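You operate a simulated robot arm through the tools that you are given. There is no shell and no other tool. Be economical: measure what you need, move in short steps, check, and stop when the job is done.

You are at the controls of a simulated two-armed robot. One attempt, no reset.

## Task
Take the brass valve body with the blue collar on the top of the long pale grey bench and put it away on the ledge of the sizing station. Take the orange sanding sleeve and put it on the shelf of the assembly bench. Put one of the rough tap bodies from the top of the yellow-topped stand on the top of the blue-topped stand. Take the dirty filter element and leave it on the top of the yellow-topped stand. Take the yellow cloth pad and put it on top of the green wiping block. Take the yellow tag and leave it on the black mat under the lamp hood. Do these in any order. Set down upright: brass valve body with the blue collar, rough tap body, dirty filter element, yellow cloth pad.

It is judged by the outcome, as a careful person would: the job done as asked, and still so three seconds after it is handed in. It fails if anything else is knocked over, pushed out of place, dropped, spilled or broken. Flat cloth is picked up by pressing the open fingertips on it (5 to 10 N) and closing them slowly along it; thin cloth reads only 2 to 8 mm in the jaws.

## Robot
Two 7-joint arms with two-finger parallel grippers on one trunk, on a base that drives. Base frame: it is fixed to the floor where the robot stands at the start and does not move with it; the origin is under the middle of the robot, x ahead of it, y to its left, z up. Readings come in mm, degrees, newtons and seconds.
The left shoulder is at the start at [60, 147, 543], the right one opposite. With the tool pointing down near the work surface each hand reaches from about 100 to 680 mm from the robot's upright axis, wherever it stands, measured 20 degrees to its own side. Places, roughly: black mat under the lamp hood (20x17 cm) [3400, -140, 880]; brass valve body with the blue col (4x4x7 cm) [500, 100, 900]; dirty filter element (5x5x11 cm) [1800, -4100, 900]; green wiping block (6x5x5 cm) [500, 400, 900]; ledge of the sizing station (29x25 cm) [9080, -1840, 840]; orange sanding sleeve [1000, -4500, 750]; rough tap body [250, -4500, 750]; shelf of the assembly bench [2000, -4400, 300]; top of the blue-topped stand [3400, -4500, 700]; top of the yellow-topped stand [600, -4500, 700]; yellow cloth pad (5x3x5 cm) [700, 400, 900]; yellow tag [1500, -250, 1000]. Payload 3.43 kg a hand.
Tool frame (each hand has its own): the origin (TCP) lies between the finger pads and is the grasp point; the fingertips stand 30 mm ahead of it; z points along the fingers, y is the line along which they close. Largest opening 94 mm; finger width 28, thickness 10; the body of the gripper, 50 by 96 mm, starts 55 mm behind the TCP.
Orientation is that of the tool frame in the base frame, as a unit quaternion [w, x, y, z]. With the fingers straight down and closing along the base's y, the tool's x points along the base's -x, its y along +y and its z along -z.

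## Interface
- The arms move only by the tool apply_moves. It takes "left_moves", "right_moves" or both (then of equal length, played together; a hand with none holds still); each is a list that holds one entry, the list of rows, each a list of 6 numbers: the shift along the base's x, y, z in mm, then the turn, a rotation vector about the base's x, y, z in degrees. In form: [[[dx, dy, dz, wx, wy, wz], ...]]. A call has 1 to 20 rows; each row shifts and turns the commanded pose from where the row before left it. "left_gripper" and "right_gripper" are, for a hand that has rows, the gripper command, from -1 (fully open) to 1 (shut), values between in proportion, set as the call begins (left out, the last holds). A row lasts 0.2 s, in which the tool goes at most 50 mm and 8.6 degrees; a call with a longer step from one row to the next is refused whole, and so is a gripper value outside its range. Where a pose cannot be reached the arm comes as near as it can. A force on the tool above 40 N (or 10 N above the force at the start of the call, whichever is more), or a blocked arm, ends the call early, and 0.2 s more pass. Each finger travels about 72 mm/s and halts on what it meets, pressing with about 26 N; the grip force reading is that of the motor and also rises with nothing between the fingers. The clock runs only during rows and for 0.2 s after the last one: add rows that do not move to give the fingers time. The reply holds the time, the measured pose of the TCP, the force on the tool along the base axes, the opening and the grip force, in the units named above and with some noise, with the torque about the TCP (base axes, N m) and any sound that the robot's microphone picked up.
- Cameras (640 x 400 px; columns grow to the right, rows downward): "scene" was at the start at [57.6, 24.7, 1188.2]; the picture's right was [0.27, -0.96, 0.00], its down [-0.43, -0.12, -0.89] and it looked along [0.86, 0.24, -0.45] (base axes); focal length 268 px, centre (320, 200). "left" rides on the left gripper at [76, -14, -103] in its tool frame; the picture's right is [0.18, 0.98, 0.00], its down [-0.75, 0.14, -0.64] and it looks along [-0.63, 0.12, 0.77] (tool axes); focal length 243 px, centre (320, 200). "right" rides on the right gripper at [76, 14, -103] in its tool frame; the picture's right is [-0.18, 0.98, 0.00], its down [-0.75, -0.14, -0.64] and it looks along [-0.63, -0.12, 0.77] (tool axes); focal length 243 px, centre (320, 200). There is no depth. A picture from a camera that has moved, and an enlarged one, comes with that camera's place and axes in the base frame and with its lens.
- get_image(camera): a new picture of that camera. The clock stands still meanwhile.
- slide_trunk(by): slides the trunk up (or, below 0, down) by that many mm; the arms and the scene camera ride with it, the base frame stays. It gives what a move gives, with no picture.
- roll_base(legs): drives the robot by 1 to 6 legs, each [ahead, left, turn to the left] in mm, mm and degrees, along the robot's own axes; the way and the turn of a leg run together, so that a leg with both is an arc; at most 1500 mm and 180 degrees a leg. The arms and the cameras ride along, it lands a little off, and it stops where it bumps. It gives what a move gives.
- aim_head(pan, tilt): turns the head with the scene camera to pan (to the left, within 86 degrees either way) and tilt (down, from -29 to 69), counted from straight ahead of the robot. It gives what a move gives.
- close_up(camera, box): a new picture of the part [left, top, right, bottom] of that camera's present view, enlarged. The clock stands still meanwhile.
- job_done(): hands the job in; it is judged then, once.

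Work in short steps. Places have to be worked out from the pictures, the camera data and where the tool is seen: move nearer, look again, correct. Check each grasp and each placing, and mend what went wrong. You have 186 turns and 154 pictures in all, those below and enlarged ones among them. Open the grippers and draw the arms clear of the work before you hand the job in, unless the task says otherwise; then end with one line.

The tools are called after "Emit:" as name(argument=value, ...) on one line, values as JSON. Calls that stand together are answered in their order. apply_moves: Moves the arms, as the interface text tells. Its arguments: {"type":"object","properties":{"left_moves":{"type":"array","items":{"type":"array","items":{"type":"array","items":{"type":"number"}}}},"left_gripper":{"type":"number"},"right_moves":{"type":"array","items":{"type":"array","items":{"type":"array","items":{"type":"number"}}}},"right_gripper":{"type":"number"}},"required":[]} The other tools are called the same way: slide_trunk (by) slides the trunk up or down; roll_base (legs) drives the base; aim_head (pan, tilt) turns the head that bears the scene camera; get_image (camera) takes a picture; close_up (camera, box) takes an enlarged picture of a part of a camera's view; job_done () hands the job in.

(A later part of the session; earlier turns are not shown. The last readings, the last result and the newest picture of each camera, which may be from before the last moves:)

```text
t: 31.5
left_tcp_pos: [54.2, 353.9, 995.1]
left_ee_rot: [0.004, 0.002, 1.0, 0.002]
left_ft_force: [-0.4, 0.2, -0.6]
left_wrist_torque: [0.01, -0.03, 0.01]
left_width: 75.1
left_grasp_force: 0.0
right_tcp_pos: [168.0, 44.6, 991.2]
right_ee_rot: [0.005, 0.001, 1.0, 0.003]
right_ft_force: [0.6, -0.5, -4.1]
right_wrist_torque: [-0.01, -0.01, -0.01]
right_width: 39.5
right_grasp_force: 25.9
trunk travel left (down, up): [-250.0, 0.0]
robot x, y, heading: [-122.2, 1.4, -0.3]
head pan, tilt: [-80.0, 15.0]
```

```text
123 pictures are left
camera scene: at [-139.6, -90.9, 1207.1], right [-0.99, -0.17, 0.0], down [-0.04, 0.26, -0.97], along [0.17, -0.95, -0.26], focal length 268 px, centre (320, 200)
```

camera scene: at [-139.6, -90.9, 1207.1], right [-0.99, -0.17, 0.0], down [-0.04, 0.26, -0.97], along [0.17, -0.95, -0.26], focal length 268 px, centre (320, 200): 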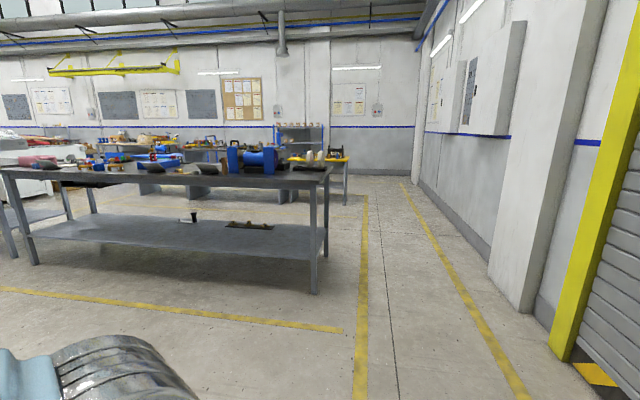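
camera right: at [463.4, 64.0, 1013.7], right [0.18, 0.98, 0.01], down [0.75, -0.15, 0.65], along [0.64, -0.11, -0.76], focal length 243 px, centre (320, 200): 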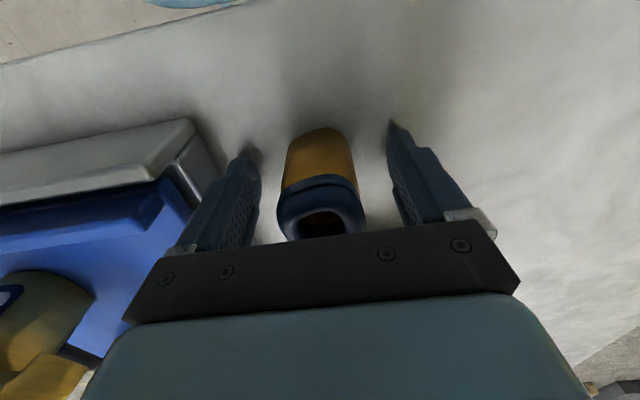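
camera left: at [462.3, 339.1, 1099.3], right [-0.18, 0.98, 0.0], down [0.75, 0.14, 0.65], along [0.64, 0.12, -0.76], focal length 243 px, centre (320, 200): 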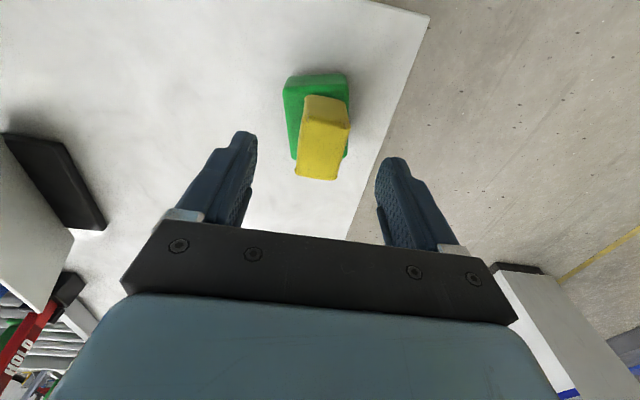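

The aisle right of the bench is clear (dark bench starts near y≈-1860). I drive down it and turn to face the bench near x≈1620.

Emit:
roll_base(legs=[[0, -900, 0], [1500, 0, 0], [245, 0, 0], [0, 0, 90]])

Emit:
aim_head(pan=20, tilt=20)

Emit:
get_image(camera="scene")

Emit:
aim_head(pan=-45, tilt=15)

Emit:
get_image(camera="scene")

```text
t: 48.6
left_tcp_pos: [1269.9, -691.0, 995.6]
left_ee_rot: [-0.001, 0.733, -0.681, -0.004]
left_ft_force: [0.6, 0.5, 0.2]
left_wrist_torque: [-0.02, 0.04, -0.04]
left_width: 75.1
left_grasp_force: 0.1
right_tcp_pos: [1571.7, -555.9, 991.3]
right_ee_rot: [0.0, 0.732, -0.682, -0.006]
right_ft_force: [-0.1, -0.6, -3.6]
right_wrist_torque: [0.02, 0.01, -0.01]
right_width: 39.4
right_grasp_force: 26.1
trunk travel left (down, up): [-250.0, 0.0]
robot x, y, heading: [1635.8, -839.3, 93.9]
head pan, tilt: [-80.0, 15.0]
```

```text
t: 50.4
left_tcp_pos: [1270.6, -690.9, 995.9]
left_ee_rot: [-0.001, 0.732, -0.681, -0.003]
left_ft_force: [0.8, 0.0, -0.2]
left_wrist_torque: [0.0, 0.0, 0.01]
left_width: 75.1
left_grasp_force: 0.1
right_tcp_pos: [1570.9, -554.8, 992.0]
right_ee_rot: [-0.001, 0.732, -0.681, -0.006]
right_ft_force: [0.0, 0.6, -4.3]
right_wrist_torque: [0.0, 0.04, 0.0]
right_width: 39.4
right_grasp_force: 26.1
trunk travel left (down, up): [-250.0, 0.0]
robot x, y, heading: [1637.8, -840.9, 94.3]
head pan, tilt: [20.0, 20.0]
```

```text
122 pictures are left
camera scene: at [1599.2, -787.4, 1198.9], right [0.91, 0.41, 0.0], down [0.14, -0.31, -0.94], along [-0.38, 0.86, -0.34], focal length 268 px, centre (320, 200)
```

scene: 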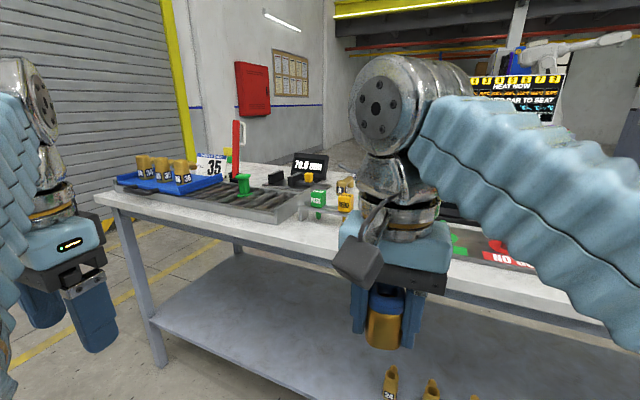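

```text
t: 51.8
left_tcp_pos: [1270.4, -692.5, 995.4]
left_ee_rot: [-0.001, 0.732, -0.681, -0.003]
left_ft_force: [0.5, 0.7, -0.4]
left_wrist_torque: [-0.01, 0.0, -0.02]
left_width: 75.2
left_grasp_force: 0.0
right_tcp_pos: [1571.4, -554.2, 991.4]
right_ee_rot: [0.0, 0.732, -0.681, -0.006]
right_ft_force: [-0.6, -0.8, -2.5]
right_wrist_torque: [-0.03, 0.0, 0.01]
right_width: 39.7
right_grasp_force: 26.2
trunk travel left (down, up): [-250.0, 0.0]
robot x, y, heading: [1633.6, -843.7, 94.2]
head pan, tilt: [-45.0, 15.0]
```

```text
121 pictures are left
camera scene: at [1698.3, -801.8, 1207.0], right [0.76, -0.65, 0.0], down [-0.17, -0.2, -0.97], along [0.63, 0.73, -0.26], focal length 268 px, centre (320, 200)
```

scene: 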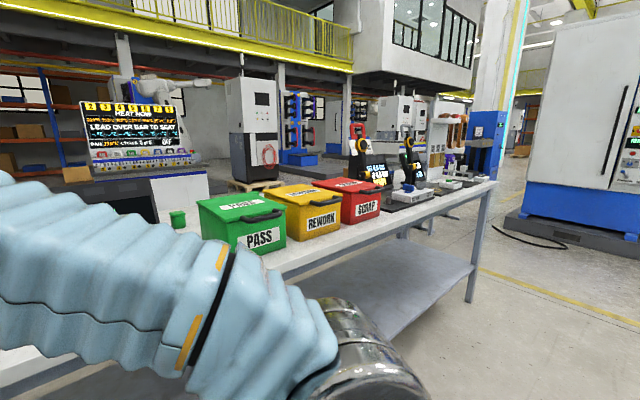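

The tag region is near column 345-380, partly hidden by the right arm. I zoom there.

Emit:
aim_head(pan=10, tilt=20)

Emit:
get_image(camera="scene")

Emit:
close_up(camera="scene", box=[160, 140, 400, 290])

```text
t: 53.0
left_tcp_pos: [1269.4, -691.0, 995.3]
left_ee_rot: [-0.001, 0.732, -0.681, -0.003]
left_ft_force: [0.0, -0.6, 0.9]
left_wrist_torque: [0.02, 0.01, -0.01]
left_width: 74.8
left_grasp_force: 0.1
right_tcp_pos: [1570.3, -555.2, 991.9]
right_ee_rot: [-0.001, 0.732, -0.681, -0.007]
right_ft_force: [-0.2, -0.1, -3.0]
right_wrist_torque: [-0.04, 0.0, 0.01]
right_width: 39.7
right_grasp_force: 26.2
trunk travel left (down, up): [-250.0, 0.0]
robot x, y, heading: [1634.6, -840.7, 94.1]
head pan, tilt: [10.0, 20.0]
```

```text
120 pictures are left
camera scene: at [1614.6, -782.1, 1198.9], right [0.97, 0.24, 0.0], down [0.08, -0.33, -0.94], along [-0.23, 0.91, -0.34], focal length 268 px, centre (320, 200)
```

scene: 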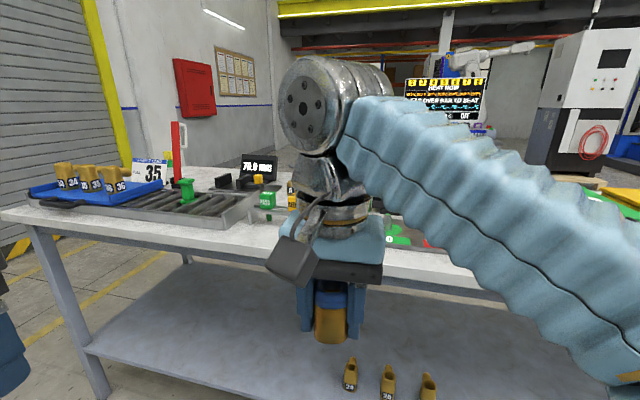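

```text
2.67 times, centred on (280, 215) of scene
camera zoom: at [1614.6, -782.1, 1198.9], right [0.97, 0.24, 0.0], down [0.08, -0.33, -0.94], along [-0.23, 0.91, -0.34], focal length 716 px, centre (427, 160)
```

zoom: 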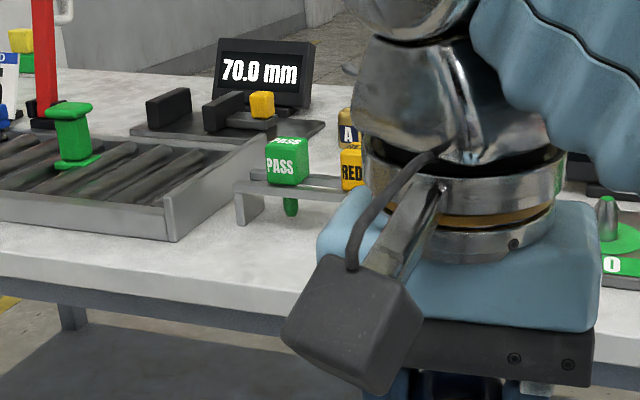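

The right arm blocks the view; I move the right hand off to the right.

Emit:
apply_moves(right_moves=[[[45, -10, 0, 0, 0, 0], [45, -10, 0, 0, 0, 0], [45, -10, 0, 0, 0, 0], [45, -10, 0, 0, 0, 0], [45, -10, 0, 0, 0, 0], [0, 0, 0, 0, 0, 0]]])

Emit:
get_image(camera="scene")

Emit:
close_up(camera="scene", box=[220, 120, 460, 270])

```text
t: 54.4
left_tcp_pos: [1270.2, -690.9, 996.0]
left_ee_rot: [-0.001, 0.732, -0.682, -0.004]
left_ft_force: [-0.5, 0.1, -0.6]
left_wrist_torque: [0.0, 0.0, 0.0]
left_width: 75.1
left_grasp_force: 0.2
right_tcp_pos: [1787.9, -599.6, 991.0]
right_ee_rot: [0.0, 0.733, -0.68, -0.006]
right_ft_force: [0.6, 0.0, -3.5]
right_wrist_torque: [-0.05, 0.02, 0.0]
right_width: 39.7
right_grasp_force: 25.8
right hand out of reach, approached as far as the arm can: row 5
trunk travel left (down, up): [-250.0, 0.0]
robot x, y, heading: [1634.4, -842.0, 94.0]
head pan, tilt: [10.0, 20.0]
```

```text
118 pictures are left
camera scene: at [1615.1, -781.4, 1198.8], right [0.97, 0.24, 0.0], down [0.08, -0.33, -0.94], along [-0.23, 0.91, -0.34], focal length 268 px, centre (320, 200)
```

scene: 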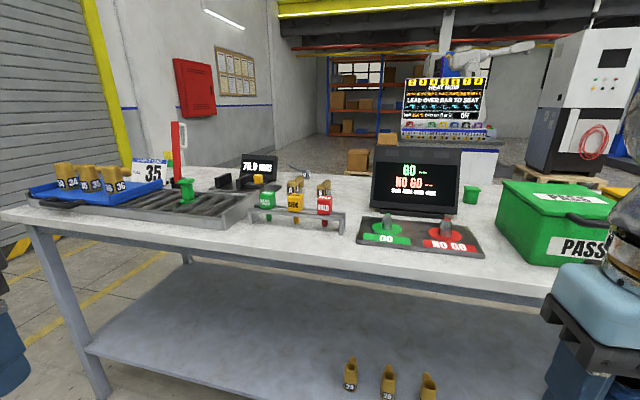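

```text
2.67 times, centred on (340, 195) of scene
camera zoom: at [1615.1, -781.4, 1198.8], right [0.97, 0.24, 0.0], down [0.08, -0.33, -0.94], along [-0.23, 0.91, -0.34], focal length 716 px, centre (267, 213)
```

zoom: 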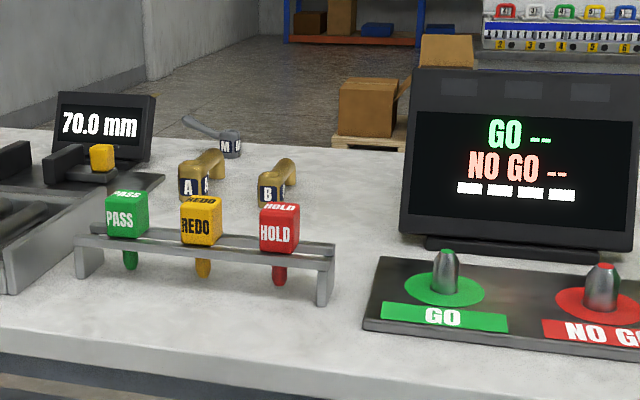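

The yellow "REDO" tag stands in a peg rack at about (1384,-140,944). I drive closer so the left hand can reach it.

Emit:
roll_base(legs=[[0, 115, -4], [320, 0, 0]])

Emit:
aim_head(pan=12, tilt=40)

Emit:
get_image(camera="scene")

```text
t: 57.4
left_tcp_pos: [1163.2, -346.2, 995.5]
left_ee_rot: [-0.001, 0.711, -0.703, -0.004]
left_ft_force: [-0.1, -0.5, 0.1]
left_wrist_torque: [0.0, -0.01, 0.0]
left_width: 75.3
left_grasp_force: 0.0
right_tcp_pos: [1687.2, -286.6, 991.3]
right_ee_rot: [-0.002, 0.711, -0.703, -0.006]
right_ft_force: [-0.2, -0.4, -3.6]
right_wrist_torque: [0.0, -0.01, -0.01]
right_width: 39.7
right_grasp_force: 25.9
trunk travel left (down, up): [-250.0, 0.0]
robot x, y, heading: [1519.0, -520.1, 90.5]
head pan, tilt: [10.0, 20.0]
```

```text
t: 58.2
left_tcp_pos: [1163.4, -346.2, 995.0]
left_ee_rot: [-0.001, 0.711, -0.703, -0.003]
left_ft_force: [0.8, -0.5, 0.5]
left_wrist_torque: [-0.03, 0.02, 0.02]
left_width: 75.1
left_grasp_force: 0.0
right_tcp_pos: [1687.4, -286.1, 991.1]
right_ee_rot: [0.0, 0.711, -0.703, -0.006]
right_ft_force: [0.2, -0.2, -3.0]
right_wrist_torque: [0.03, -0.02, 0.0]
right_width: 39.7
right_grasp_force: 26.0
trunk travel left (down, up): [-250.0, 0.0]
robot x, y, heading: [1520.5, -524.9, 90.7]
head pan, tilt: [12.0, 40.0]
```

```text
116 pictures are left
camera scene: at [1500.2, -466.4, 1167.6], right [0.98, 0.22, 0.0], down [0.14, -0.63, -0.77], along [-0.17, 0.75, -0.64], focal length 268 px, centre (320, 200)
```

scene: 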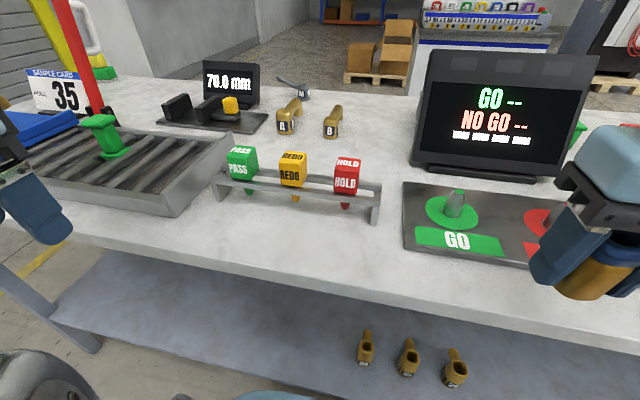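

Tag head at about (1387,-148,946), pegs ~80 mm apart. I bring the left hand in front of it, then look.

Emit:
apply_moves(left_moves=[[[45, 0, 0, 0, 0, 0], [45, 0, 0, 0, 0, 0], [45, 0, 0, 0, 0, 0], [45, 0, 0, 0, 0, 0], [44, 15, 0, 0, 0, 0], [0, 30, 0, 0, 0, 0], [0, 35, 0, 0, 0, 0], [0, 20, 0, 0, 0, 0], [0, 0, 0, 0, 0, 0]]], left_gripper=-0.5)

Emit:
get_image(camera="left")

Emit:
get_image(camera="scene")

```text
t: 60.2
left_tcp_pos: [1366.4, -217.5, 981.9]
left_ee_rot: [-0.002, 0.71, -0.704, -0.004]
left_ft_force: [0.6, -0.3, -0.4]
left_wrist_torque: [0.0, -0.01, 0.03]
left_width: 70.5
left_grasp_force: 0.1
left hand out of reach, approached as far as the arm can: row 1, 2, 3
right_tcp_pos: [1686.3, -286.4, 990.5]
right_ee_rot: [-0.001, 0.711, -0.704, -0.005]
right_ft_force: [-0.7, 0.2, -3.3]
right_wrist_torque: [-0.03, -0.02, 0.0]
right_width: 39.5
right_grasp_force: 26.1
trunk travel left (down, up): [-250.0, 0.0]
robot x, y, heading: [1518.6, -521.6, 91.0]
head pan, tilt: [12.0, 40.0]
```

```text
115 pictures are left
camera left: at [1381.0, -292.4, 1084.0], right [-0.98, -0.19, 0.0], down [-0.15, 0.75, 0.65], along [-0.13, 0.64, -0.76], focal length 243 px, centre (320, 200)
```

left: 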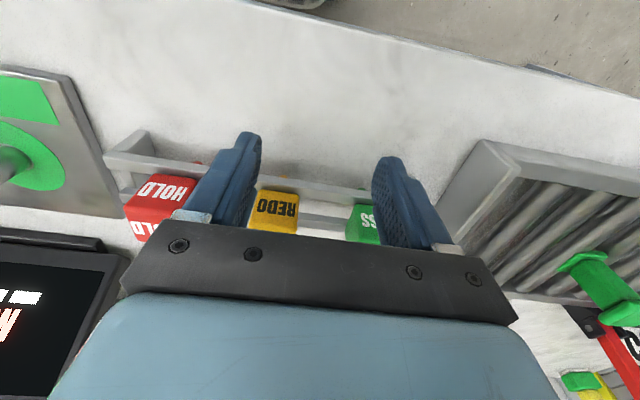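

```text
114 pictures are left
camera scene: at [1500.1, -466.3, 1167.5], right [0.98, 0.22, 0.0], down [0.14, -0.63, -0.77], along [-0.17, 0.75, -0.64], focal length 268 px, centre (320, 200)
```

scene: 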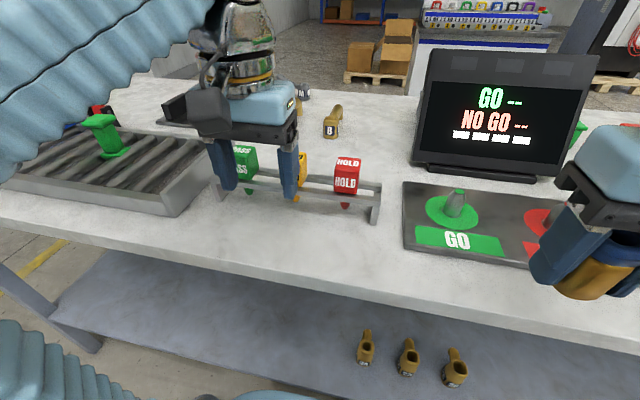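

The tag lies ahead (front face ≈(1389,-166)). I move in straddling it, then lower slightly.

Emit:
apply_moves(left_moves=[[[11, 0, 0, 0, 0, 0], [11, 10, 0, 0, 0, 0], [0, 20, 0, 0, 0, 0], [0, 20, -2, 0, 0, 0], [0, 18, -4, 0, 0, 0], [0, 0, 0, 0, 0, 0]]])

Emit:
get_image(camera="left")

Emit:
close_up(camera="scene", box=[200, 120, 400, 245])

```text
t: 61.6
left_tcp_pos: [1388.5, -144.5, 977.0]
left_ee_rot: [-0.001, 0.711, -0.703, -0.004]
left_ft_force: [0.1, -0.1, 0.0]
left_wrist_torque: [0.01, -0.04, -0.02]
left_width: 70.5
left_grasp_force: 0.1
right_tcp_pos: [1687.0, -286.8, 990.8]
right_ee_rot: [0.0, 0.71, -0.704, -0.005]
right_ft_force: [0.2, -0.8, -4.1]
right_wrist_torque: [-0.04, -0.02, 0.02]
right_width: 39.6
right_grasp_force: 26.0
trunk travel left (down, up): [-250.0, 0.0]
robot x, y, heading: [1518.4, -522.7, 90.7]
head pan, tilt: [12.0, 40.0]
```

```text
113 pictures are left
camera left: at [1403.1, -221.3, 1078.6], right [-0.98, -0.19, 0.0], down [-0.15, 0.75, 0.65], along [-0.13, 0.64, -0.76], focal length 243 px, centre (320, 200)
```

left: 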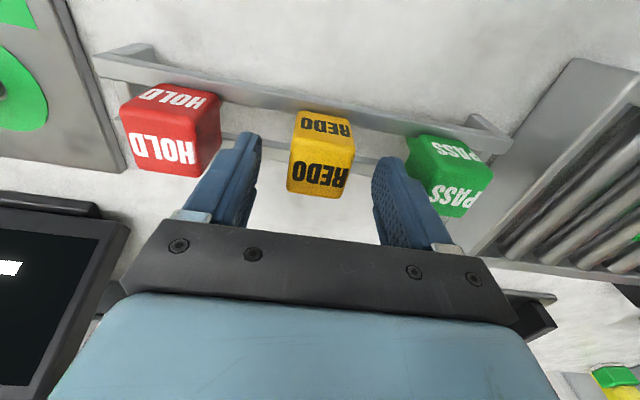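

```text
3.20 times, centred on (300, 182) of scene
camera zoom: at [1500.2, -466.3, 1167.5], right [0.98, 0.22, 0.0], down [0.14, -0.63, -0.77], along [-0.17, 0.75, -0.64], focal length 859 px, centre (384, 256)
```

zoom: 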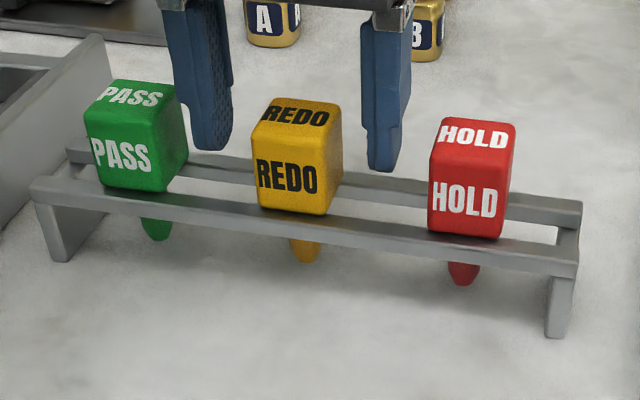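

Tag centred between fingers. I lower 12 mm and close.

Emit:
apply_moves(left_moves=[[[0, -3, -4, 0, 0, 0], [0, 0, -4, 0, 0, 0], [0, 0, -4, 0, 0, 0], [0, 0, 0, 0, 0, 0]]])

Emit:
apply_moves(left_moves=[[[0, 0, 0, 0, 0, 0], [0, 0, 0, 0, 0, 0], [0, 0, 0, 0, 0, 0], [0, 0, 0, 0, 0, 0], [0, 0, 0, 0, 0, 0]]], left_gripper=0.6)

Emit:
close_up(camera="scene", box=[200, 120, 400, 245])

```text
t: 62.6
left_tcp_pos: [1386.9, -149.7, 965.0]
left_ee_rot: [-0.001, 0.71, -0.704, -0.004]
left_ft_force: [0.8, -0.5, -0.7]
left_wrist_torque: [-0.01, 0.0, 0.03]
left_width: 70.3
left_grasp_force: 0.1
right_tcp_pos: [1686.8, -286.1, 990.0]
right_ee_rot: [0.0, 0.711, -0.703, -0.006]
right_ft_force: [0.3, -1.5, -3.9]
right_wrist_torque: [0.01, -0.02, 0.01]
right_width: 39.8
right_grasp_force: 25.8
trunk travel left (down, up): [-250.0, 0.0]
robot x, y, heading: [1519.1, -519.8, 90.7]
head pan, tilt: [12.0, 40.0]
```

```text
t: 63.8
left_tcp_pos: [1386.9, -149.2, 964.7]
left_ee_rot: [-0.001, 0.711, -0.703, -0.003]
left_ft_force: [0.7, 0.1, 0.3]
left_wrist_torque: [0.03, 0.01, -0.01]
left_width: 37.7
left_grasp_force: 26.0
right_tcp_pos: [1686.9, -286.8, 990.5]
right_ee_rot: [0.0, 0.711, -0.703, -0.006]
right_ft_force: [-0.1, 0.1, -3.6]
right_wrist_torque: [0.02, 0.02, -0.01]
right_width: 39.7
right_grasp_force: 26.0
trunk travel left (down, up): [-250.0, 0.0]
robot x, y, heading: [1520.7, -516.6, 90.7]
head pan, tilt: [12.0, 40.0]
```

```text
3.20 times, centred on (300, 182) of scene
camera zoom: at [1500.2, -466.4, 1167.5], right [0.98, 0.22, 0.0], down [0.14, -0.63, -0.77], along [-0.17, 0.75, -0.64], focal length 859 px, centre (384, 256)
```

zoom: 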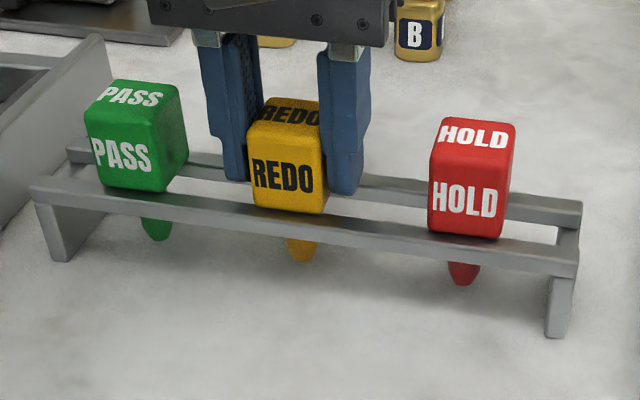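

Gripped at 37.7 mm. I lift straight up in small steps.

Emit:
apply_moves(left_moves=[[[0, 0, 10, 0, 0, 0], [0, 0, 10, 0, 0, 0], [0, 0, 10, 0, 0, 0], [0, 0, 10, 0, 0, 0], [0, 0, 0, 0, 0, 0]]])

Emit:
close_up(camera="scene", box=[200, 90, 400, 245])

```text
t: 65.0
left_tcp_pos: [1389.0, -146.7, 983.9]
left_ee_rot: [0.004, 0.71, -0.704, -0.001]
left_ft_force: [0.0, 0.0, -0.5]
left_wrist_torque: [-0.03, 0.01, -0.02]
left_width: 37.8
left_grasp_force: 26.0
left hand out of reach, approached as far as the arm can: row 3, 4
right_tcp_pos: [1686.0, -286.4, 990.7]
right_ee_rot: [-0.001, 0.711, -0.703, -0.006]
right_ft_force: [-0.1, -0.7, -4.1]
right_wrist_torque: [-0.01, 0.02, 0.01]
right_width: 39.8
right_grasp_force: 26.1
trunk travel left (down, up): [-250.0, 0.0]
robot x, y, heading: [1521.8, -515.1, 90.7]
head pan, tilt: [12.0, 40.0]
```

```text
2.58 times, centred on (300, 168) of scene
camera zoom: at [1500.1, -466.4, 1167.5], right [0.98, 0.22, 0.0], down [0.14, -0.63, -0.77], along [-0.17, 0.75, -0.64], focal length 693 px, centre (372, 284)
```

zoom: 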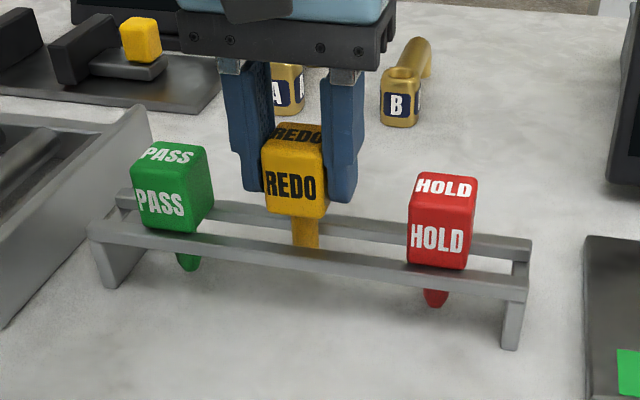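

The arm is at its height limit with the peg still ~20 mm in the slot. Rolling the hand about y (the peg swings along the slot) frees wrist height, so I roll while lifting.

Emit:
apply_moves(left_moves=[[[0, 0, 3, 0, -8, 0], [0, 0, 4, 0, -8, 0], [0, 0, 5, 0, -8, 0], [0, 0, 5, 0, -8, 0], [0, 0, 0, 0, 0, 0]]])

Emit:
close_up(camera="scene", box=[200, 90, 400, 245])

```text
t: 66.2
left_tcp_pos: [1390.2, -147.4, 1001.3]
left_ee_rot: [-0.197, 0.685, -0.675, 0.193]
left_ft_force: [-0.7, 0.8, -0.7]
left_wrist_torque: [0.02, 0.01, -0.02]
left_width: 37.8
left_grasp_force: 26.3
right_tcp_pos: [1685.9, -286.0, 991.0]
right_ee_rot: [0.0, 0.711, -0.703, -0.005]
right_ft_force: [-0.6, -0.8, -3.8]
right_wrist_torque: [-0.03, -0.03, 0.04]
right_width: 39.9
right_grasp_force: 26.0
trunk travel left (down, up): [-250.0, 0.0]
robot x, y, heading: [1518.3, -520.3, 90.4]
head pan, tilt: [12.0, 40.0]
```

```text
2.58 times, centred on (300, 168) of scene
camera zoom: at [1500.1, -466.4, 1167.5], right [0.98, 0.22, 0.0], down [0.14, -0.63, -0.77], along [-0.17, 0.75, -0.64], focal length 693 px, centre (372, 284)
```

zoom: 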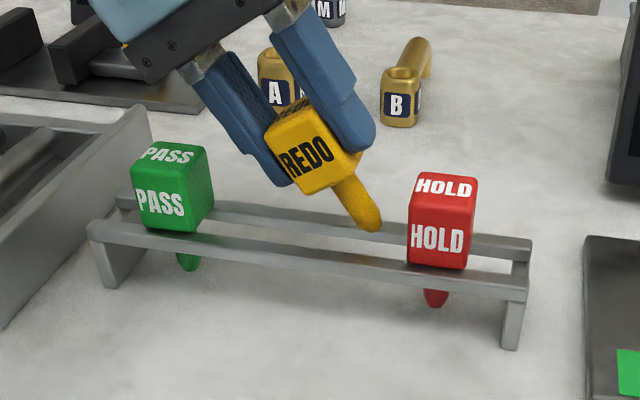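

The peg looks just out of the slot. I lift a little more with one extra roll step and check.

Emit:
apply_moves(left_moves=[[[0, 0, 8, 0, -8, 0], [0, 0, 8, 0, -6, 0], [0, 0, 0, 0, 0, 0]]])

Emit:
close_up(camera="scene", box=[200, 90, 400, 245])

```text
t: 67.0
left_tcp_pos: [1390.4, -147.8, 1018.3]
left_ee_rot: [-0.277, 0.655, -0.647, 0.275]
left_ft_force: [0.3, 0.8, -1.2]
left_wrist_torque: [0.01, 0.04, 0.01]
left_width: 37.4
left_grasp_force: 26.5
right_tcp_pos: [1687.1, -287.3, 989.8]
right_ee_rot: [0.0, 0.711, -0.703, -0.005]
right_ft_force: [0.5, -0.1, -3.6]
right_wrist_torque: [0.02, 0.04, 0.0]
right_width: 39.9
right_grasp_force: 26.2
trunk travel left (down, up): [-250.0, 0.0]
robot x, y, heading: [1524.1, -519.7, 90.5]
head pan, tilt: [12.0, 40.0]
```

```text
2.58 times, centred on (300, 168) of scene
camera zoom: at [1500.1, -466.4, 1167.5], right [0.98, 0.22, 0.0], down [0.14, -0.63, -0.77], along [-0.17, 0.75, -0.64], focal length 693 px, centre (372, 284)
```

zoom: 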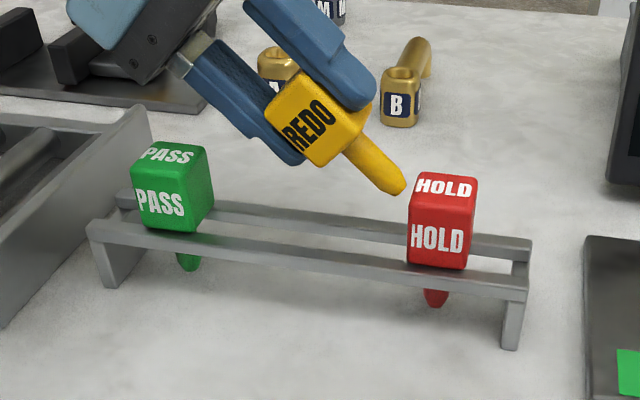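

Free of the rack. I draw the hand straight back toward me, then back the base off.

Emit:
apply_moves(left_moves=[[[0, -30, 0, 0, 0, 0], [0, -45, 0, 0, 0, 0], [0, -45, 0, 0, 0, 0], [0, -20, 0, 0, 0, 0], [0, 0, 0, 0, 0, 0]]])

Emit:
roll_base(legs=[[-400, 0, 0]])

Emit:
aim_head(pan=-50, tilt=15)

Emit:
get_image(camera="scene")

```text
t: 68.2
left_tcp_pos: [1390.1, -288.2, 1015.9]
left_ee_rot: [-0.275, 0.656, -0.647, 0.275]
left_ft_force: [-0.2, -0.1, -1.0]
left_wrist_torque: [0.01, -0.01, -0.01]
left_width: 37.8
left_grasp_force: 25.7
right_tcp_pos: [1686.4, -285.3, 990.8]
right_ee_rot: [-0.001, 0.712, -0.702, -0.005]
right_ft_force: [0.8, -0.1, -4.0]
right_wrist_torque: [-0.02, -0.04, -0.02]
right_width: 39.5
right_grasp_force: 26.3
trunk travel left (down, up): [-250.0, 0.0]
robot x, y, heading: [1520.1, -519.5, 90.6]
head pan, tilt: [12.0, 40.0]
```

```text
t: 70.7
left_tcp_pos: [1394.3, -689.3, 1016.2]
left_ee_rot: [-0.276, 0.656, -0.647, 0.274]
left_ft_force: [0.8, 0.4, -0.5]
left_wrist_torque: [0.01, 0.03, 0.01]
left_width: 37.6
left_grasp_force: 26.1
right_tcp_pos: [1691.6, -687.8, 990.1]
right_ee_rot: [-0.001, 0.711, -0.703, -0.005]
right_ft_force: [-0.2, 0.1, -2.8]
right_wrist_torque: [-0.01, 0.02, -0.03]
right_width: 39.8
right_grasp_force: 26.4
trunk travel left (down, up): [-250.0, 0.0]
robot x, y, heading: [1524.3, -922.0, 90.5]
head pan, tilt: [12.0, 40.0]
```

```text
t: 72.0
left_tcp_pos: [1394.5, -689.6, 1016.0]
left_ee_rot: [-0.276, 0.656, -0.647, 0.274]
left_ft_force: [-0.5, -0.1, -0.7]
left_wrist_torque: [0.01, 0.02, 0.01]
left_width: 37.9
left_grasp_force: 25.9
right_tcp_pos: [1691.5, -687.5, 990.5]
right_ee_rot: [-0.001, 0.71, -0.704, -0.006]
right_ft_force: [-0.5, -0.1, -2.9]
right_wrist_torque: [0.03, -0.03, 0.0]
right_width: 39.7
right_grasp_force: 25.9
trunk travel left (down, up): [-250.0, 0.0]
robot x, y, heading: [1521.2, -919.3, 90.5]
head pan, tilt: [-50.0, 15.0]
```

```text
107 pictures are left
camera scene: at [1593.8, -889.5, 1207.0], right [0.65, -0.76, 0.0], down [-0.2, -0.17, -0.97], along [0.73, 0.63, -0.26], focal length 268 px, centre (320, 200)
```

scene: 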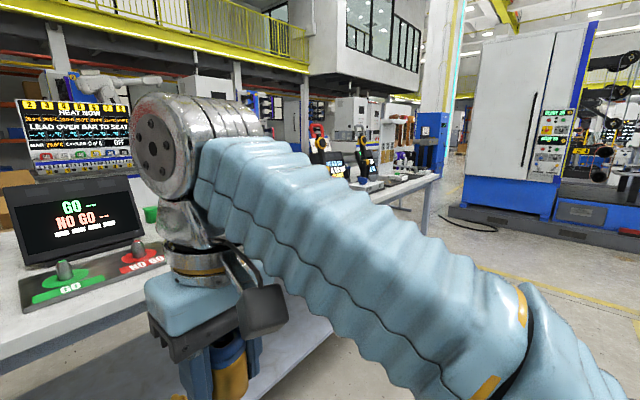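

Aisle is clear; I drive sideways along the bench to about x≈3450.

Emit:
roll_base(legs=[[0, -1500, 0], [0, -420, 0]])

Emit:
aim_head(pan=10, tilt=25)

Emit:
get_image(camera="scene")

```text
t: 81.6
left_tcp_pos: [3305.2, -694.4, 1017.1]
left_ee_rot: [0.273, -0.647, 0.656, -0.278]
left_ft_force: [0.2, 0.0, -1.2]
left_wrist_torque: [0.01, 0.02, 0.02]
left_width: 37.6
left_grasp_force: 26.2
right_tcp_pos: [3599.6, -703.0, 990.3]
right_ee_rot: [0.0, -0.7, 0.714, 0.005]
right_ft_force: [-1.2, 0.6, -4.0]
right_wrist_torque: [0.03, 0.0, 0.01]
right_width: 39.7
right_grasp_force: 26.2
trunk travel left (down, up): [-250.0, 0.0]
robot x, y, heading: [3426.6, -930.0, 88.9]
head pan, tilt: [-50.0, 15.0]
```

```text
t: 82.9
left_tcp_pos: [3304.3, -695.8, 1015.7]
left_ee_rot: [0.273, -0.647, 0.656, -0.277]
left_ft_force: [0.3, 0.3, -0.8]
left_wrist_torque: [0.04, 0.0, -0.03]
left_width: 37.7
left_grasp_force: 25.8
right_tcp_pos: [3599.9, -701.9, 991.5]
right_ee_rot: [0.001, -0.701, 0.713, 0.006]
right_ft_force: [0.5, 0.3, -4.2]
right_wrist_torque: [-0.01, 0.02, 0.01]
right_width: 39.7
right_grasp_force: 25.5
trunk travel left (down, up): [-250.0, 0.0]
robot x, y, heading: [3429.7, -930.5, 89.3]
head pan, tilt: [10.0, 25.0]
```

```text
106 pictures are left
camera scene: at [3411.0, -869.4, 1190.8], right [0.99, 0.16, 0.0], down [0.07, -0.42, -0.91], along [-0.14, 0.9, -0.42], focal length 268 px, centre (320, 200)
```

scene: 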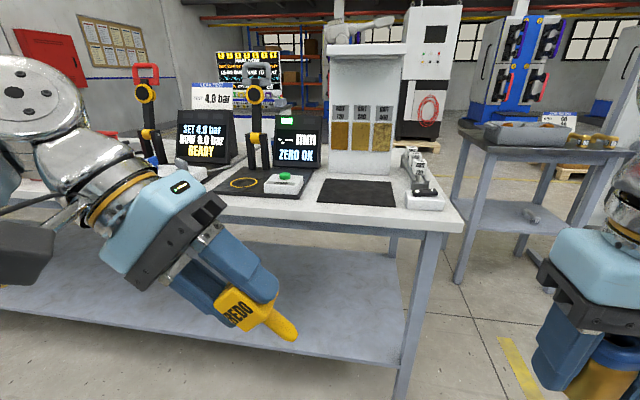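

Mat lies at about x 3300-3510, y -195…-25, with ample headroom. I unroll the hand, then pitch it ~56° forward (fingers still closing sideways) so the tag can be laid on its side.

Emit:
apply_moves(left_moves=[[[0, 0, -5, 0, 7.7, 0], [0, 5, -5, 0, 7.7, 0], [0, 5, -5, 0, 7.7, 0], [0, 5, -5, 0, 7.7, 0], [0, 5, -5, 0, 7.7, 0], [0, 5, -5, 0, 7.6, 0], [0, 15, 0, 8, 0, 0], [0, 15, 0, 8, 0, 0], [0, 15, 0, 8, 0, 0], [0, 15, 0, 8, 0, 0], [0, 15, 0, 8, 0, 0], [0, 15, 0, 8, 0, 0], [0, 15, 0, 8, 0, 0], [0, 0, 0, 0, 0, 0]]])

Emit:
get_image(camera="scene")

```text
t: 85.9
left_tcp_pos: [3304.3, -568.0, 986.3]
left_ee_rot: [0.326, -0.624, 0.628, 0.331]
left_ft_force: [0.8, -0.2, -0.5]
left_wrist_torque: [0.0, -0.01, -0.01]
left_width: 37.8
left_grasp_force: 26.4
left hand out of reach, approached as far as the arm can: row 6
right_tcp_pos: [3600.5, -701.8, 990.1]
right_ee_rot: [0.0, -0.701, 0.713, 0.006]
right_ft_force: [0.4, 0.5, -3.5]
right_wrist_torque: [0.01, -0.03, -0.02]
right_width: 39.7
right_grasp_force: 26.3
trunk travel left (down, up): [-250.0, 0.0]
robot x, y, heading: [3423.4, -934.2, 88.9]
head pan, tilt: [10.0, 25.0]
```

```text
105 pictures are left
camera scene: at [3411.0, -869.4, 1190.8], right [0.99, 0.16, 0.0], down [0.07, -0.42, -0.91], along [-0.14, 0.9, -0.42], focal length 268 px, centre (320, 200)
```

scene: 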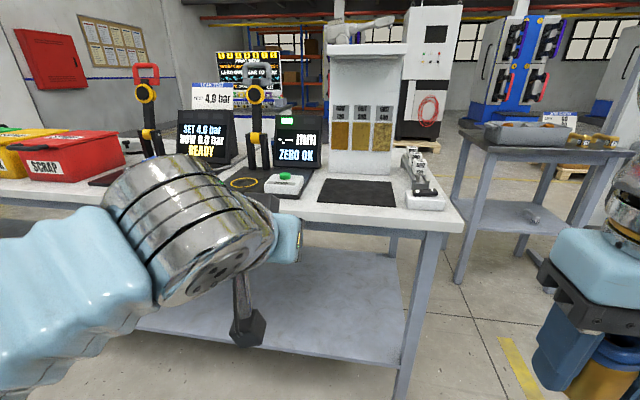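

Tag is pitched. I drive right 60 and forward 400 to bring it over the mat.

Emit:
roll_base(legs=[[0, -60, 0], [395, 0, 0]])

Emit:
aim_head(pan=15, tilt=40)

Emit:
get_image(camera="scene")

Emit:
get_image(camera="left")

```text
t: 88.9
left_tcp_pos: [3369.5, -169.5, 987.5]
left_ee_rot: [0.325, -0.625, 0.628, 0.331]
left_ft_force: [0.1, 0.0, -0.7]
left_wrist_torque: [-0.01, -0.02, -0.02]
left_width: 37.8
left_grasp_force: 25.8
right_tcp_pos: [3665.3, -303.2, 990.0]
right_ee_rot: [0.001, -0.701, 0.713, 0.005]
right_ft_force: [0.2, 0.0, -4.2]
right_wrist_torque: [-0.02, 0.0, -0.03]
right_width: 39.6
right_grasp_force: 25.5
trunk travel left (down, up): [-250.0, 0.0]
robot x, y, heading: [3493.9, -531.4, 89.4]
head pan, tilt: [10.0, 25.0]
```

```text
t: 89.7
left_tcp_pos: [3369.6, -170.2, 987.7]
left_ee_rot: [0.325, -0.624, 0.628, 0.331]
left_ft_force: [0.1, 0.0, -0.5]
left_wrist_torque: [0.0, -0.05, -0.02]
left_width: 38.0
left_grasp_force: 26.1
right_tcp_pos: [3666.1, -303.4, 991.0]
right_ee_rot: [0.0, -0.702, 0.712, 0.006]
right_ft_force: [0.1, 0.2, -4.1]
right_wrist_torque: [-0.02, 0.02, -0.03]
right_width: 39.7
right_grasp_force: 25.6
trunk travel left (down, up): [-250.0, 0.0]
robot x, y, heading: [3492.7, -529.2, 89.3]
head pan, tilt: [15.0, 40.0]
```

```text
104 pictures are left
camera scene: at [3470.9, -479.2, 1167.6], right [0.97, 0.24, 0.0], down [0.16, -0.62, -0.77], along [-0.19, 0.74, -0.64], focal length 268 px, centre (320, 200)
```

scene: 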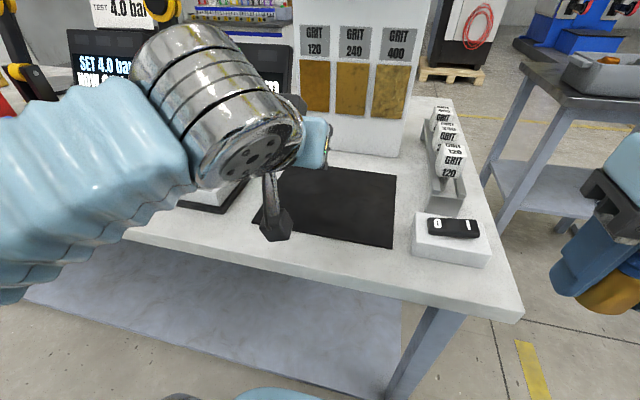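

```text
103 pictures are left
camera left: at [3383.2, -296.7, 982.2], right [-0.98, -0.11, -0.14], down [-0.13, -0.1, 0.99], along [-0.12, 0.99, 0.08], focal length 243 px, centre (320, 200)
```

left: 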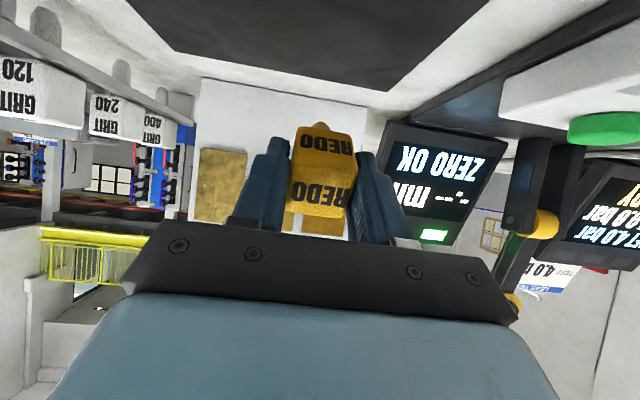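

Mat spans x 3292-3509, y -212…-25. I move the tag over its middle and lower to just above.

Emit:
apply_moves(left_moves=[[[15, 10, 0, 0, 0, 0], [15, 10, -5, 0, 0, 0], [0, 0, -15, 0, 0, 0], [0, 0, -15, 0, 0, 0], [0, 0, -15, 0, 0, 0], [0, 0, 0, 0, 0, 0]]])

Emit:
get_image(camera="scene")

Emit:
get_image(camera="left")

```text
t: 91.1
left_tcp_pos: [3400.0, -148.8, 935.8]
left_ee_rot: [0.325, -0.625, 0.628, 0.332]
left_ft_force: [-0.5, -0.1, -0.6]
left_wrist_torque: [-0.04, 0.02, 0.02]
left_width: 37.8
left_grasp_force: 25.6
right_tcp_pos: [3666.3, -302.1, 991.2]
right_ee_rot: [0.0, -0.701, 0.713, 0.006]
right_ft_force: [0.5, 0.1, -3.6]
right_wrist_torque: [-0.01, -0.01, -0.03]
right_width: 39.7
right_grasp_force: 26.1
trunk travel left (down, up): [-250.0, 0.0]
robot x, y, heading: [3491.1, -530.0, 89.3]
head pan, tilt: [15.0, 40.0]
```

```text
102 pictures are left
camera scene: at [3470.9, -479.2, 1167.5], right [0.97, 0.24, 0.0], down [0.16, -0.62, -0.77], along [-0.19, 0.74, -0.64], focal length 268 px, centre (320, 200)
```

scene: 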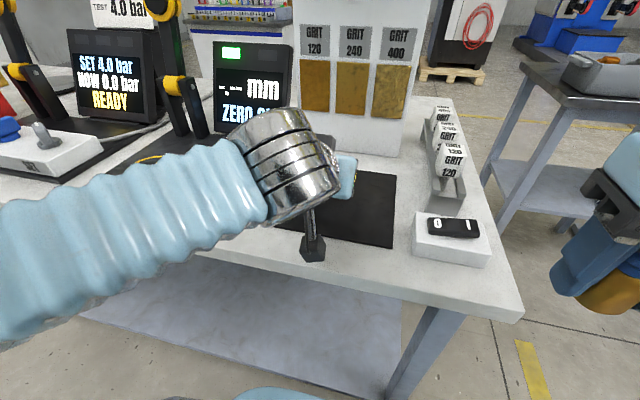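

```text
101 pictures are left
camera left: at [3413.4, -275.9, 931.6], right [-0.98, -0.11, -0.14], down [-0.13, -0.1, 0.99], along [-0.12, 0.99, 0.08], focal length 243 px, centre (320, 200)
```

left: 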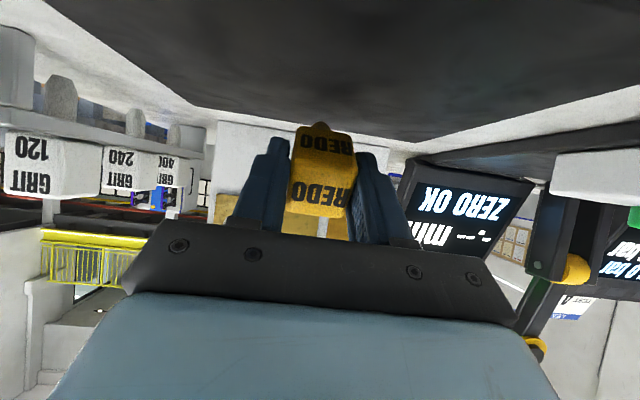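

Just above the mat; I lower in small steps to feel contact.

Emit:
apply_moves(left_moves=[[[0, 0, -4, 0, 0, 0], [0, 0, -3, 0, 0, 0], [0, 0, -2, 0, 0, 0], [0, 0, 0, 0, 0, 0]]])

Emit:
apply_moves(left_moves=[[[0, 0, -2, 0, 0, 0], [0, 0, -2, 0, 0, 0], [0, 0, 0, 0, 0, 0]]])

Emit:
get_image(camera="left")

```text
t: 92.1
left_tcp_pos: [3400.7, -151.5, 928.0]
left_ee_rot: [0.326, -0.624, 0.628, 0.332]
left_ft_force: [0.2, -4.5, 12.7]
left_wrist_torque: [0.62, 0.0, 0.0]
left_width: 38.0
left_grasp_force: 25.9
right_tcp_pos: [3667.5, -303.6, 989.5]
right_ee_rot: [0.001, -0.702, 0.712, 0.006]
right_ft_force: [0.5, -0.4, -4.0]
right_wrist_torque: [-0.02, 0.04, 0.01]
right_width: 39.7
right_grasp_force: 26.2
trunk travel left (down, up): [-250.0, 0.0]
robot x, y, heading: [3490.3, -529.5, 88.9]
head pan, tilt: [15.0, 40.0]
```

```text
t: 92.9
left_tcp_pos: [3399.4, -151.4, 922.6]
left_ee_rot: [0.325, -0.625, 0.627, 0.332]
left_ft_force: [0.5, -3.5, 11.2]
left_wrist_torque: [0.64, 0.0, -0.04]
left_width: 37.7
left_grasp_force: 25.9
right_tcp_pos: [3667.6, -304.3, 990.8]
right_ee_rot: [0.0, -0.701, 0.713, 0.007]
right_ft_force: [0.1, 0.1, -3.8]
right_wrist_torque: [0.05, -0.02, 0.03]
right_width: 39.5
right_grasp_force: 26.4
trunk travel left (down, up): [-250.0, 0.0]
robot x, y, heading: [3494.7, -531.6, 89.2]
head pan, tilt: [15.0, 40.0]
```

```text
100 pictures are left
camera left: at [3413.6, -278.3, 918.9], right [-0.98, -0.11, -0.14], down [-0.13, -0.1, 0.99], along [-0.12, 0.99, 0.08], focal length 243 px, centre (320, 200)
```

left: 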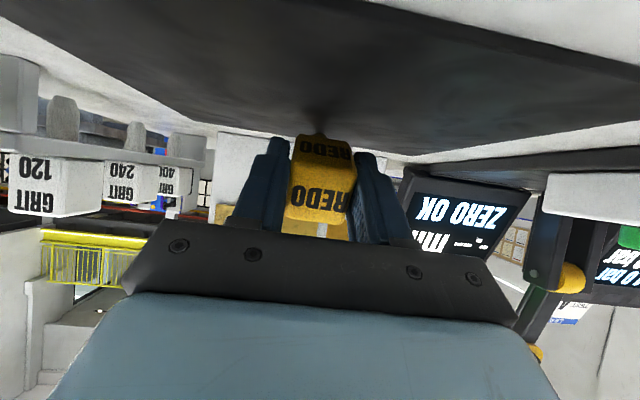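

The peg touches and the tag is swivelling flatter in the grip; I lower 8 mm more to let it lie down.

Emit:
apply_moves(left_moves=[[[0, 0, -2, 0, 0, 0], [0, 0, -2, 0, 0, 0], [0, 0, -2, 0, 0, 0], [0, 0, -2, 0, 0, 0], [0, 0, 0, 0, 0, 0]]])

Emit:
get_image(camera="left")

```text
t: 94.1
left_tcp_pos: [3399.1, -149.9, 916.5]
left_ee_rot: [0.325, -0.625, 0.628, 0.331]
left_ft_force: [-0.2, -2.9, 9.3]
left_wrist_torque: [0.63, 0.01, -0.03]
left_width: 37.7
left_grasp_force: 26.1
right_tcp_pos: [3666.7, -305.0, 990.9]
right_ee_rot: [0.001, -0.701, 0.713, 0.007]
right_ft_force: [0.0, 0.3, -3.5]
right_wrist_torque: [-0.02, -0.01, 0.04]
right_width: 39.6
right_grasp_force: 25.6
trunk travel left (down, up): [-250.0, 0.0]
robot x, y, heading: [3493.5, -533.5, 89.1]
head pan, tilt: [15.0, 40.0]
```

```text
99 pictures are left
camera left: at [3412.9, -277.1, 911.2], right [-0.98, -0.11, -0.14], down [-0.13, -0.1, 0.99], along [-0.12, 0.99, 0.08], focal length 243 px, centre (320, 200)
```

left: 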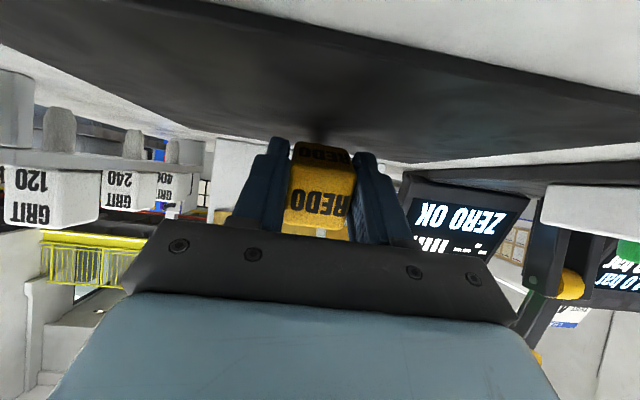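

Working; 6 mm more, then release and retract upward/back.

Emit:
apply_moves(left_moves=[[[0, 0, -2, 0, 0, 0], [0, 0, -2, 0, 0, 0], [0, 0, -2, 0, 0, 0], [0, 0, 0, 0, 0, 0]]])

Emit:
apply_moves(left_moves=[[[0, 0, 0, 0, 0, 0], [0, 0, 0, 0, 0, 0], [0, 0, 0, 0, 0, 0], [0, 0, 0, 0, 0, 0], [0, 0, 0, 0, 0, 0]]], left_gripper=-0.4)

Emit:
apply_moves(left_moves=[[[0, -8, 12, 0, 0, 0], [0, -15, 20, 0, 0, 0], [0, -20, 20, 0, 0, 0], [0, -25, 15, 0, 0, 0], [-30, -25, 0, 0, 0, 0], [-40, -10, 0, 0, 0, 0], [-40, 0, 0, 0, 0, 0], [0, 0, 0, 0, 0, 0]]])

Emit:
get_image(camera="scene")

```text
t: 95.1
left_tcp_pos: [3398.7, -150.7, 913.1]
left_ee_rot: [0.328, -0.624, 0.627, 0.333]
left_ft_force: [-4.5, -0.4, 30.2]
left_wrist_torque: [0.64, -0.47, 0.23]
left_width: 37.6
left_grasp_force: 26.8
right_tcp_pos: [3666.0, -304.1, 990.5]
right_ee_rot: [0.001, -0.702, 0.713, 0.006]
right_ft_force: [-0.5, -1.7, -3.6]
right_wrist_torque: [0.0, 0.0, 0.0]
right_width: 39.6
right_grasp_force: 26.0
trunk travel left (down, up): [-250.0, 0.0]
robot x, y, heading: [3490.6, -533.4, 89.0]
head pan, tilt: [15.0, 40.0]
```

```text
t: 95.5
left_tcp_pos: [3396.0, -150.0, 913.7]
left_ee_rot: [-0.325, 0.626, -0.624, -0.336]
left_ft_force: [-4.9, -3.3, 9.6]
left_wrist_torque: [0.07, -0.18, 0.02]
left_width: 62.6
left_grasp_force: 0.1
right_tcp_pos: [3666.0, -303.3, 990.9]
right_ee_rot: [0.0, -0.702, 0.712, 0.007]
right_ft_force: [-0.5, 0.6, -4.0]
right_wrist_torque: [-0.03, 0.01, 0.01]
right_width: 39.6
right_grasp_force: 26.2
trunk travel left (down, up): [-250.0, 0.0]
robot x, y, heading: [3492.4, -531.5, 89.0]
head pan, tilt: [15.0, 40.0]
stopped in row 1 (left hand): the force on the tool passed its limit at 44 N (the readings are from after the stop); the commanded pose is now the measured one
```

```text
t: 97.3
left_tcp_pos: [3288.7, -250.2, 976.9]
left_ee_rot: [-0.324, 0.626, -0.626, -0.334]
left_ft_force: [-0.3, -1.2, 0.0]
left_wrist_torque: [-0.02, 0.03, -0.02]
left_width: 65.9
left_grasp_force: 0.2
right_tcp_pos: [3665.7, -302.9, 990.7]
right_ee_rot: [0.001, -0.701, 0.713, 0.006]
right_ft_force: [-0.2, 0.2, -4.1]
right_wrist_torque: [-0.03, 0.01, -0.02]
right_width: 39.4
right_grasp_force: 25.7
trunk travel left (down, up): [-250.0, 0.0]
robot x, y, heading: [3492.5, -532.0, 89.1]
head pan, tilt: [15.0, 40.0]
```

```text
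98 pictures are left
camera scene: at [3470.6, -479.4, 1167.5], right [0.97, 0.24, 0.0], down [0.16, -0.62, -0.77], along [-0.19, 0.74, -0.64], focal length 268 px, centre (320, 200)
```

scene: 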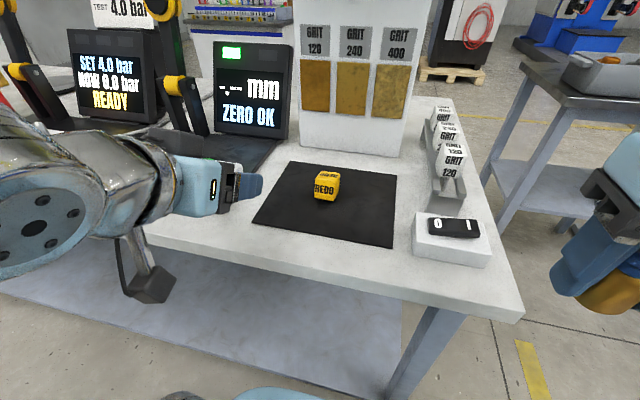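

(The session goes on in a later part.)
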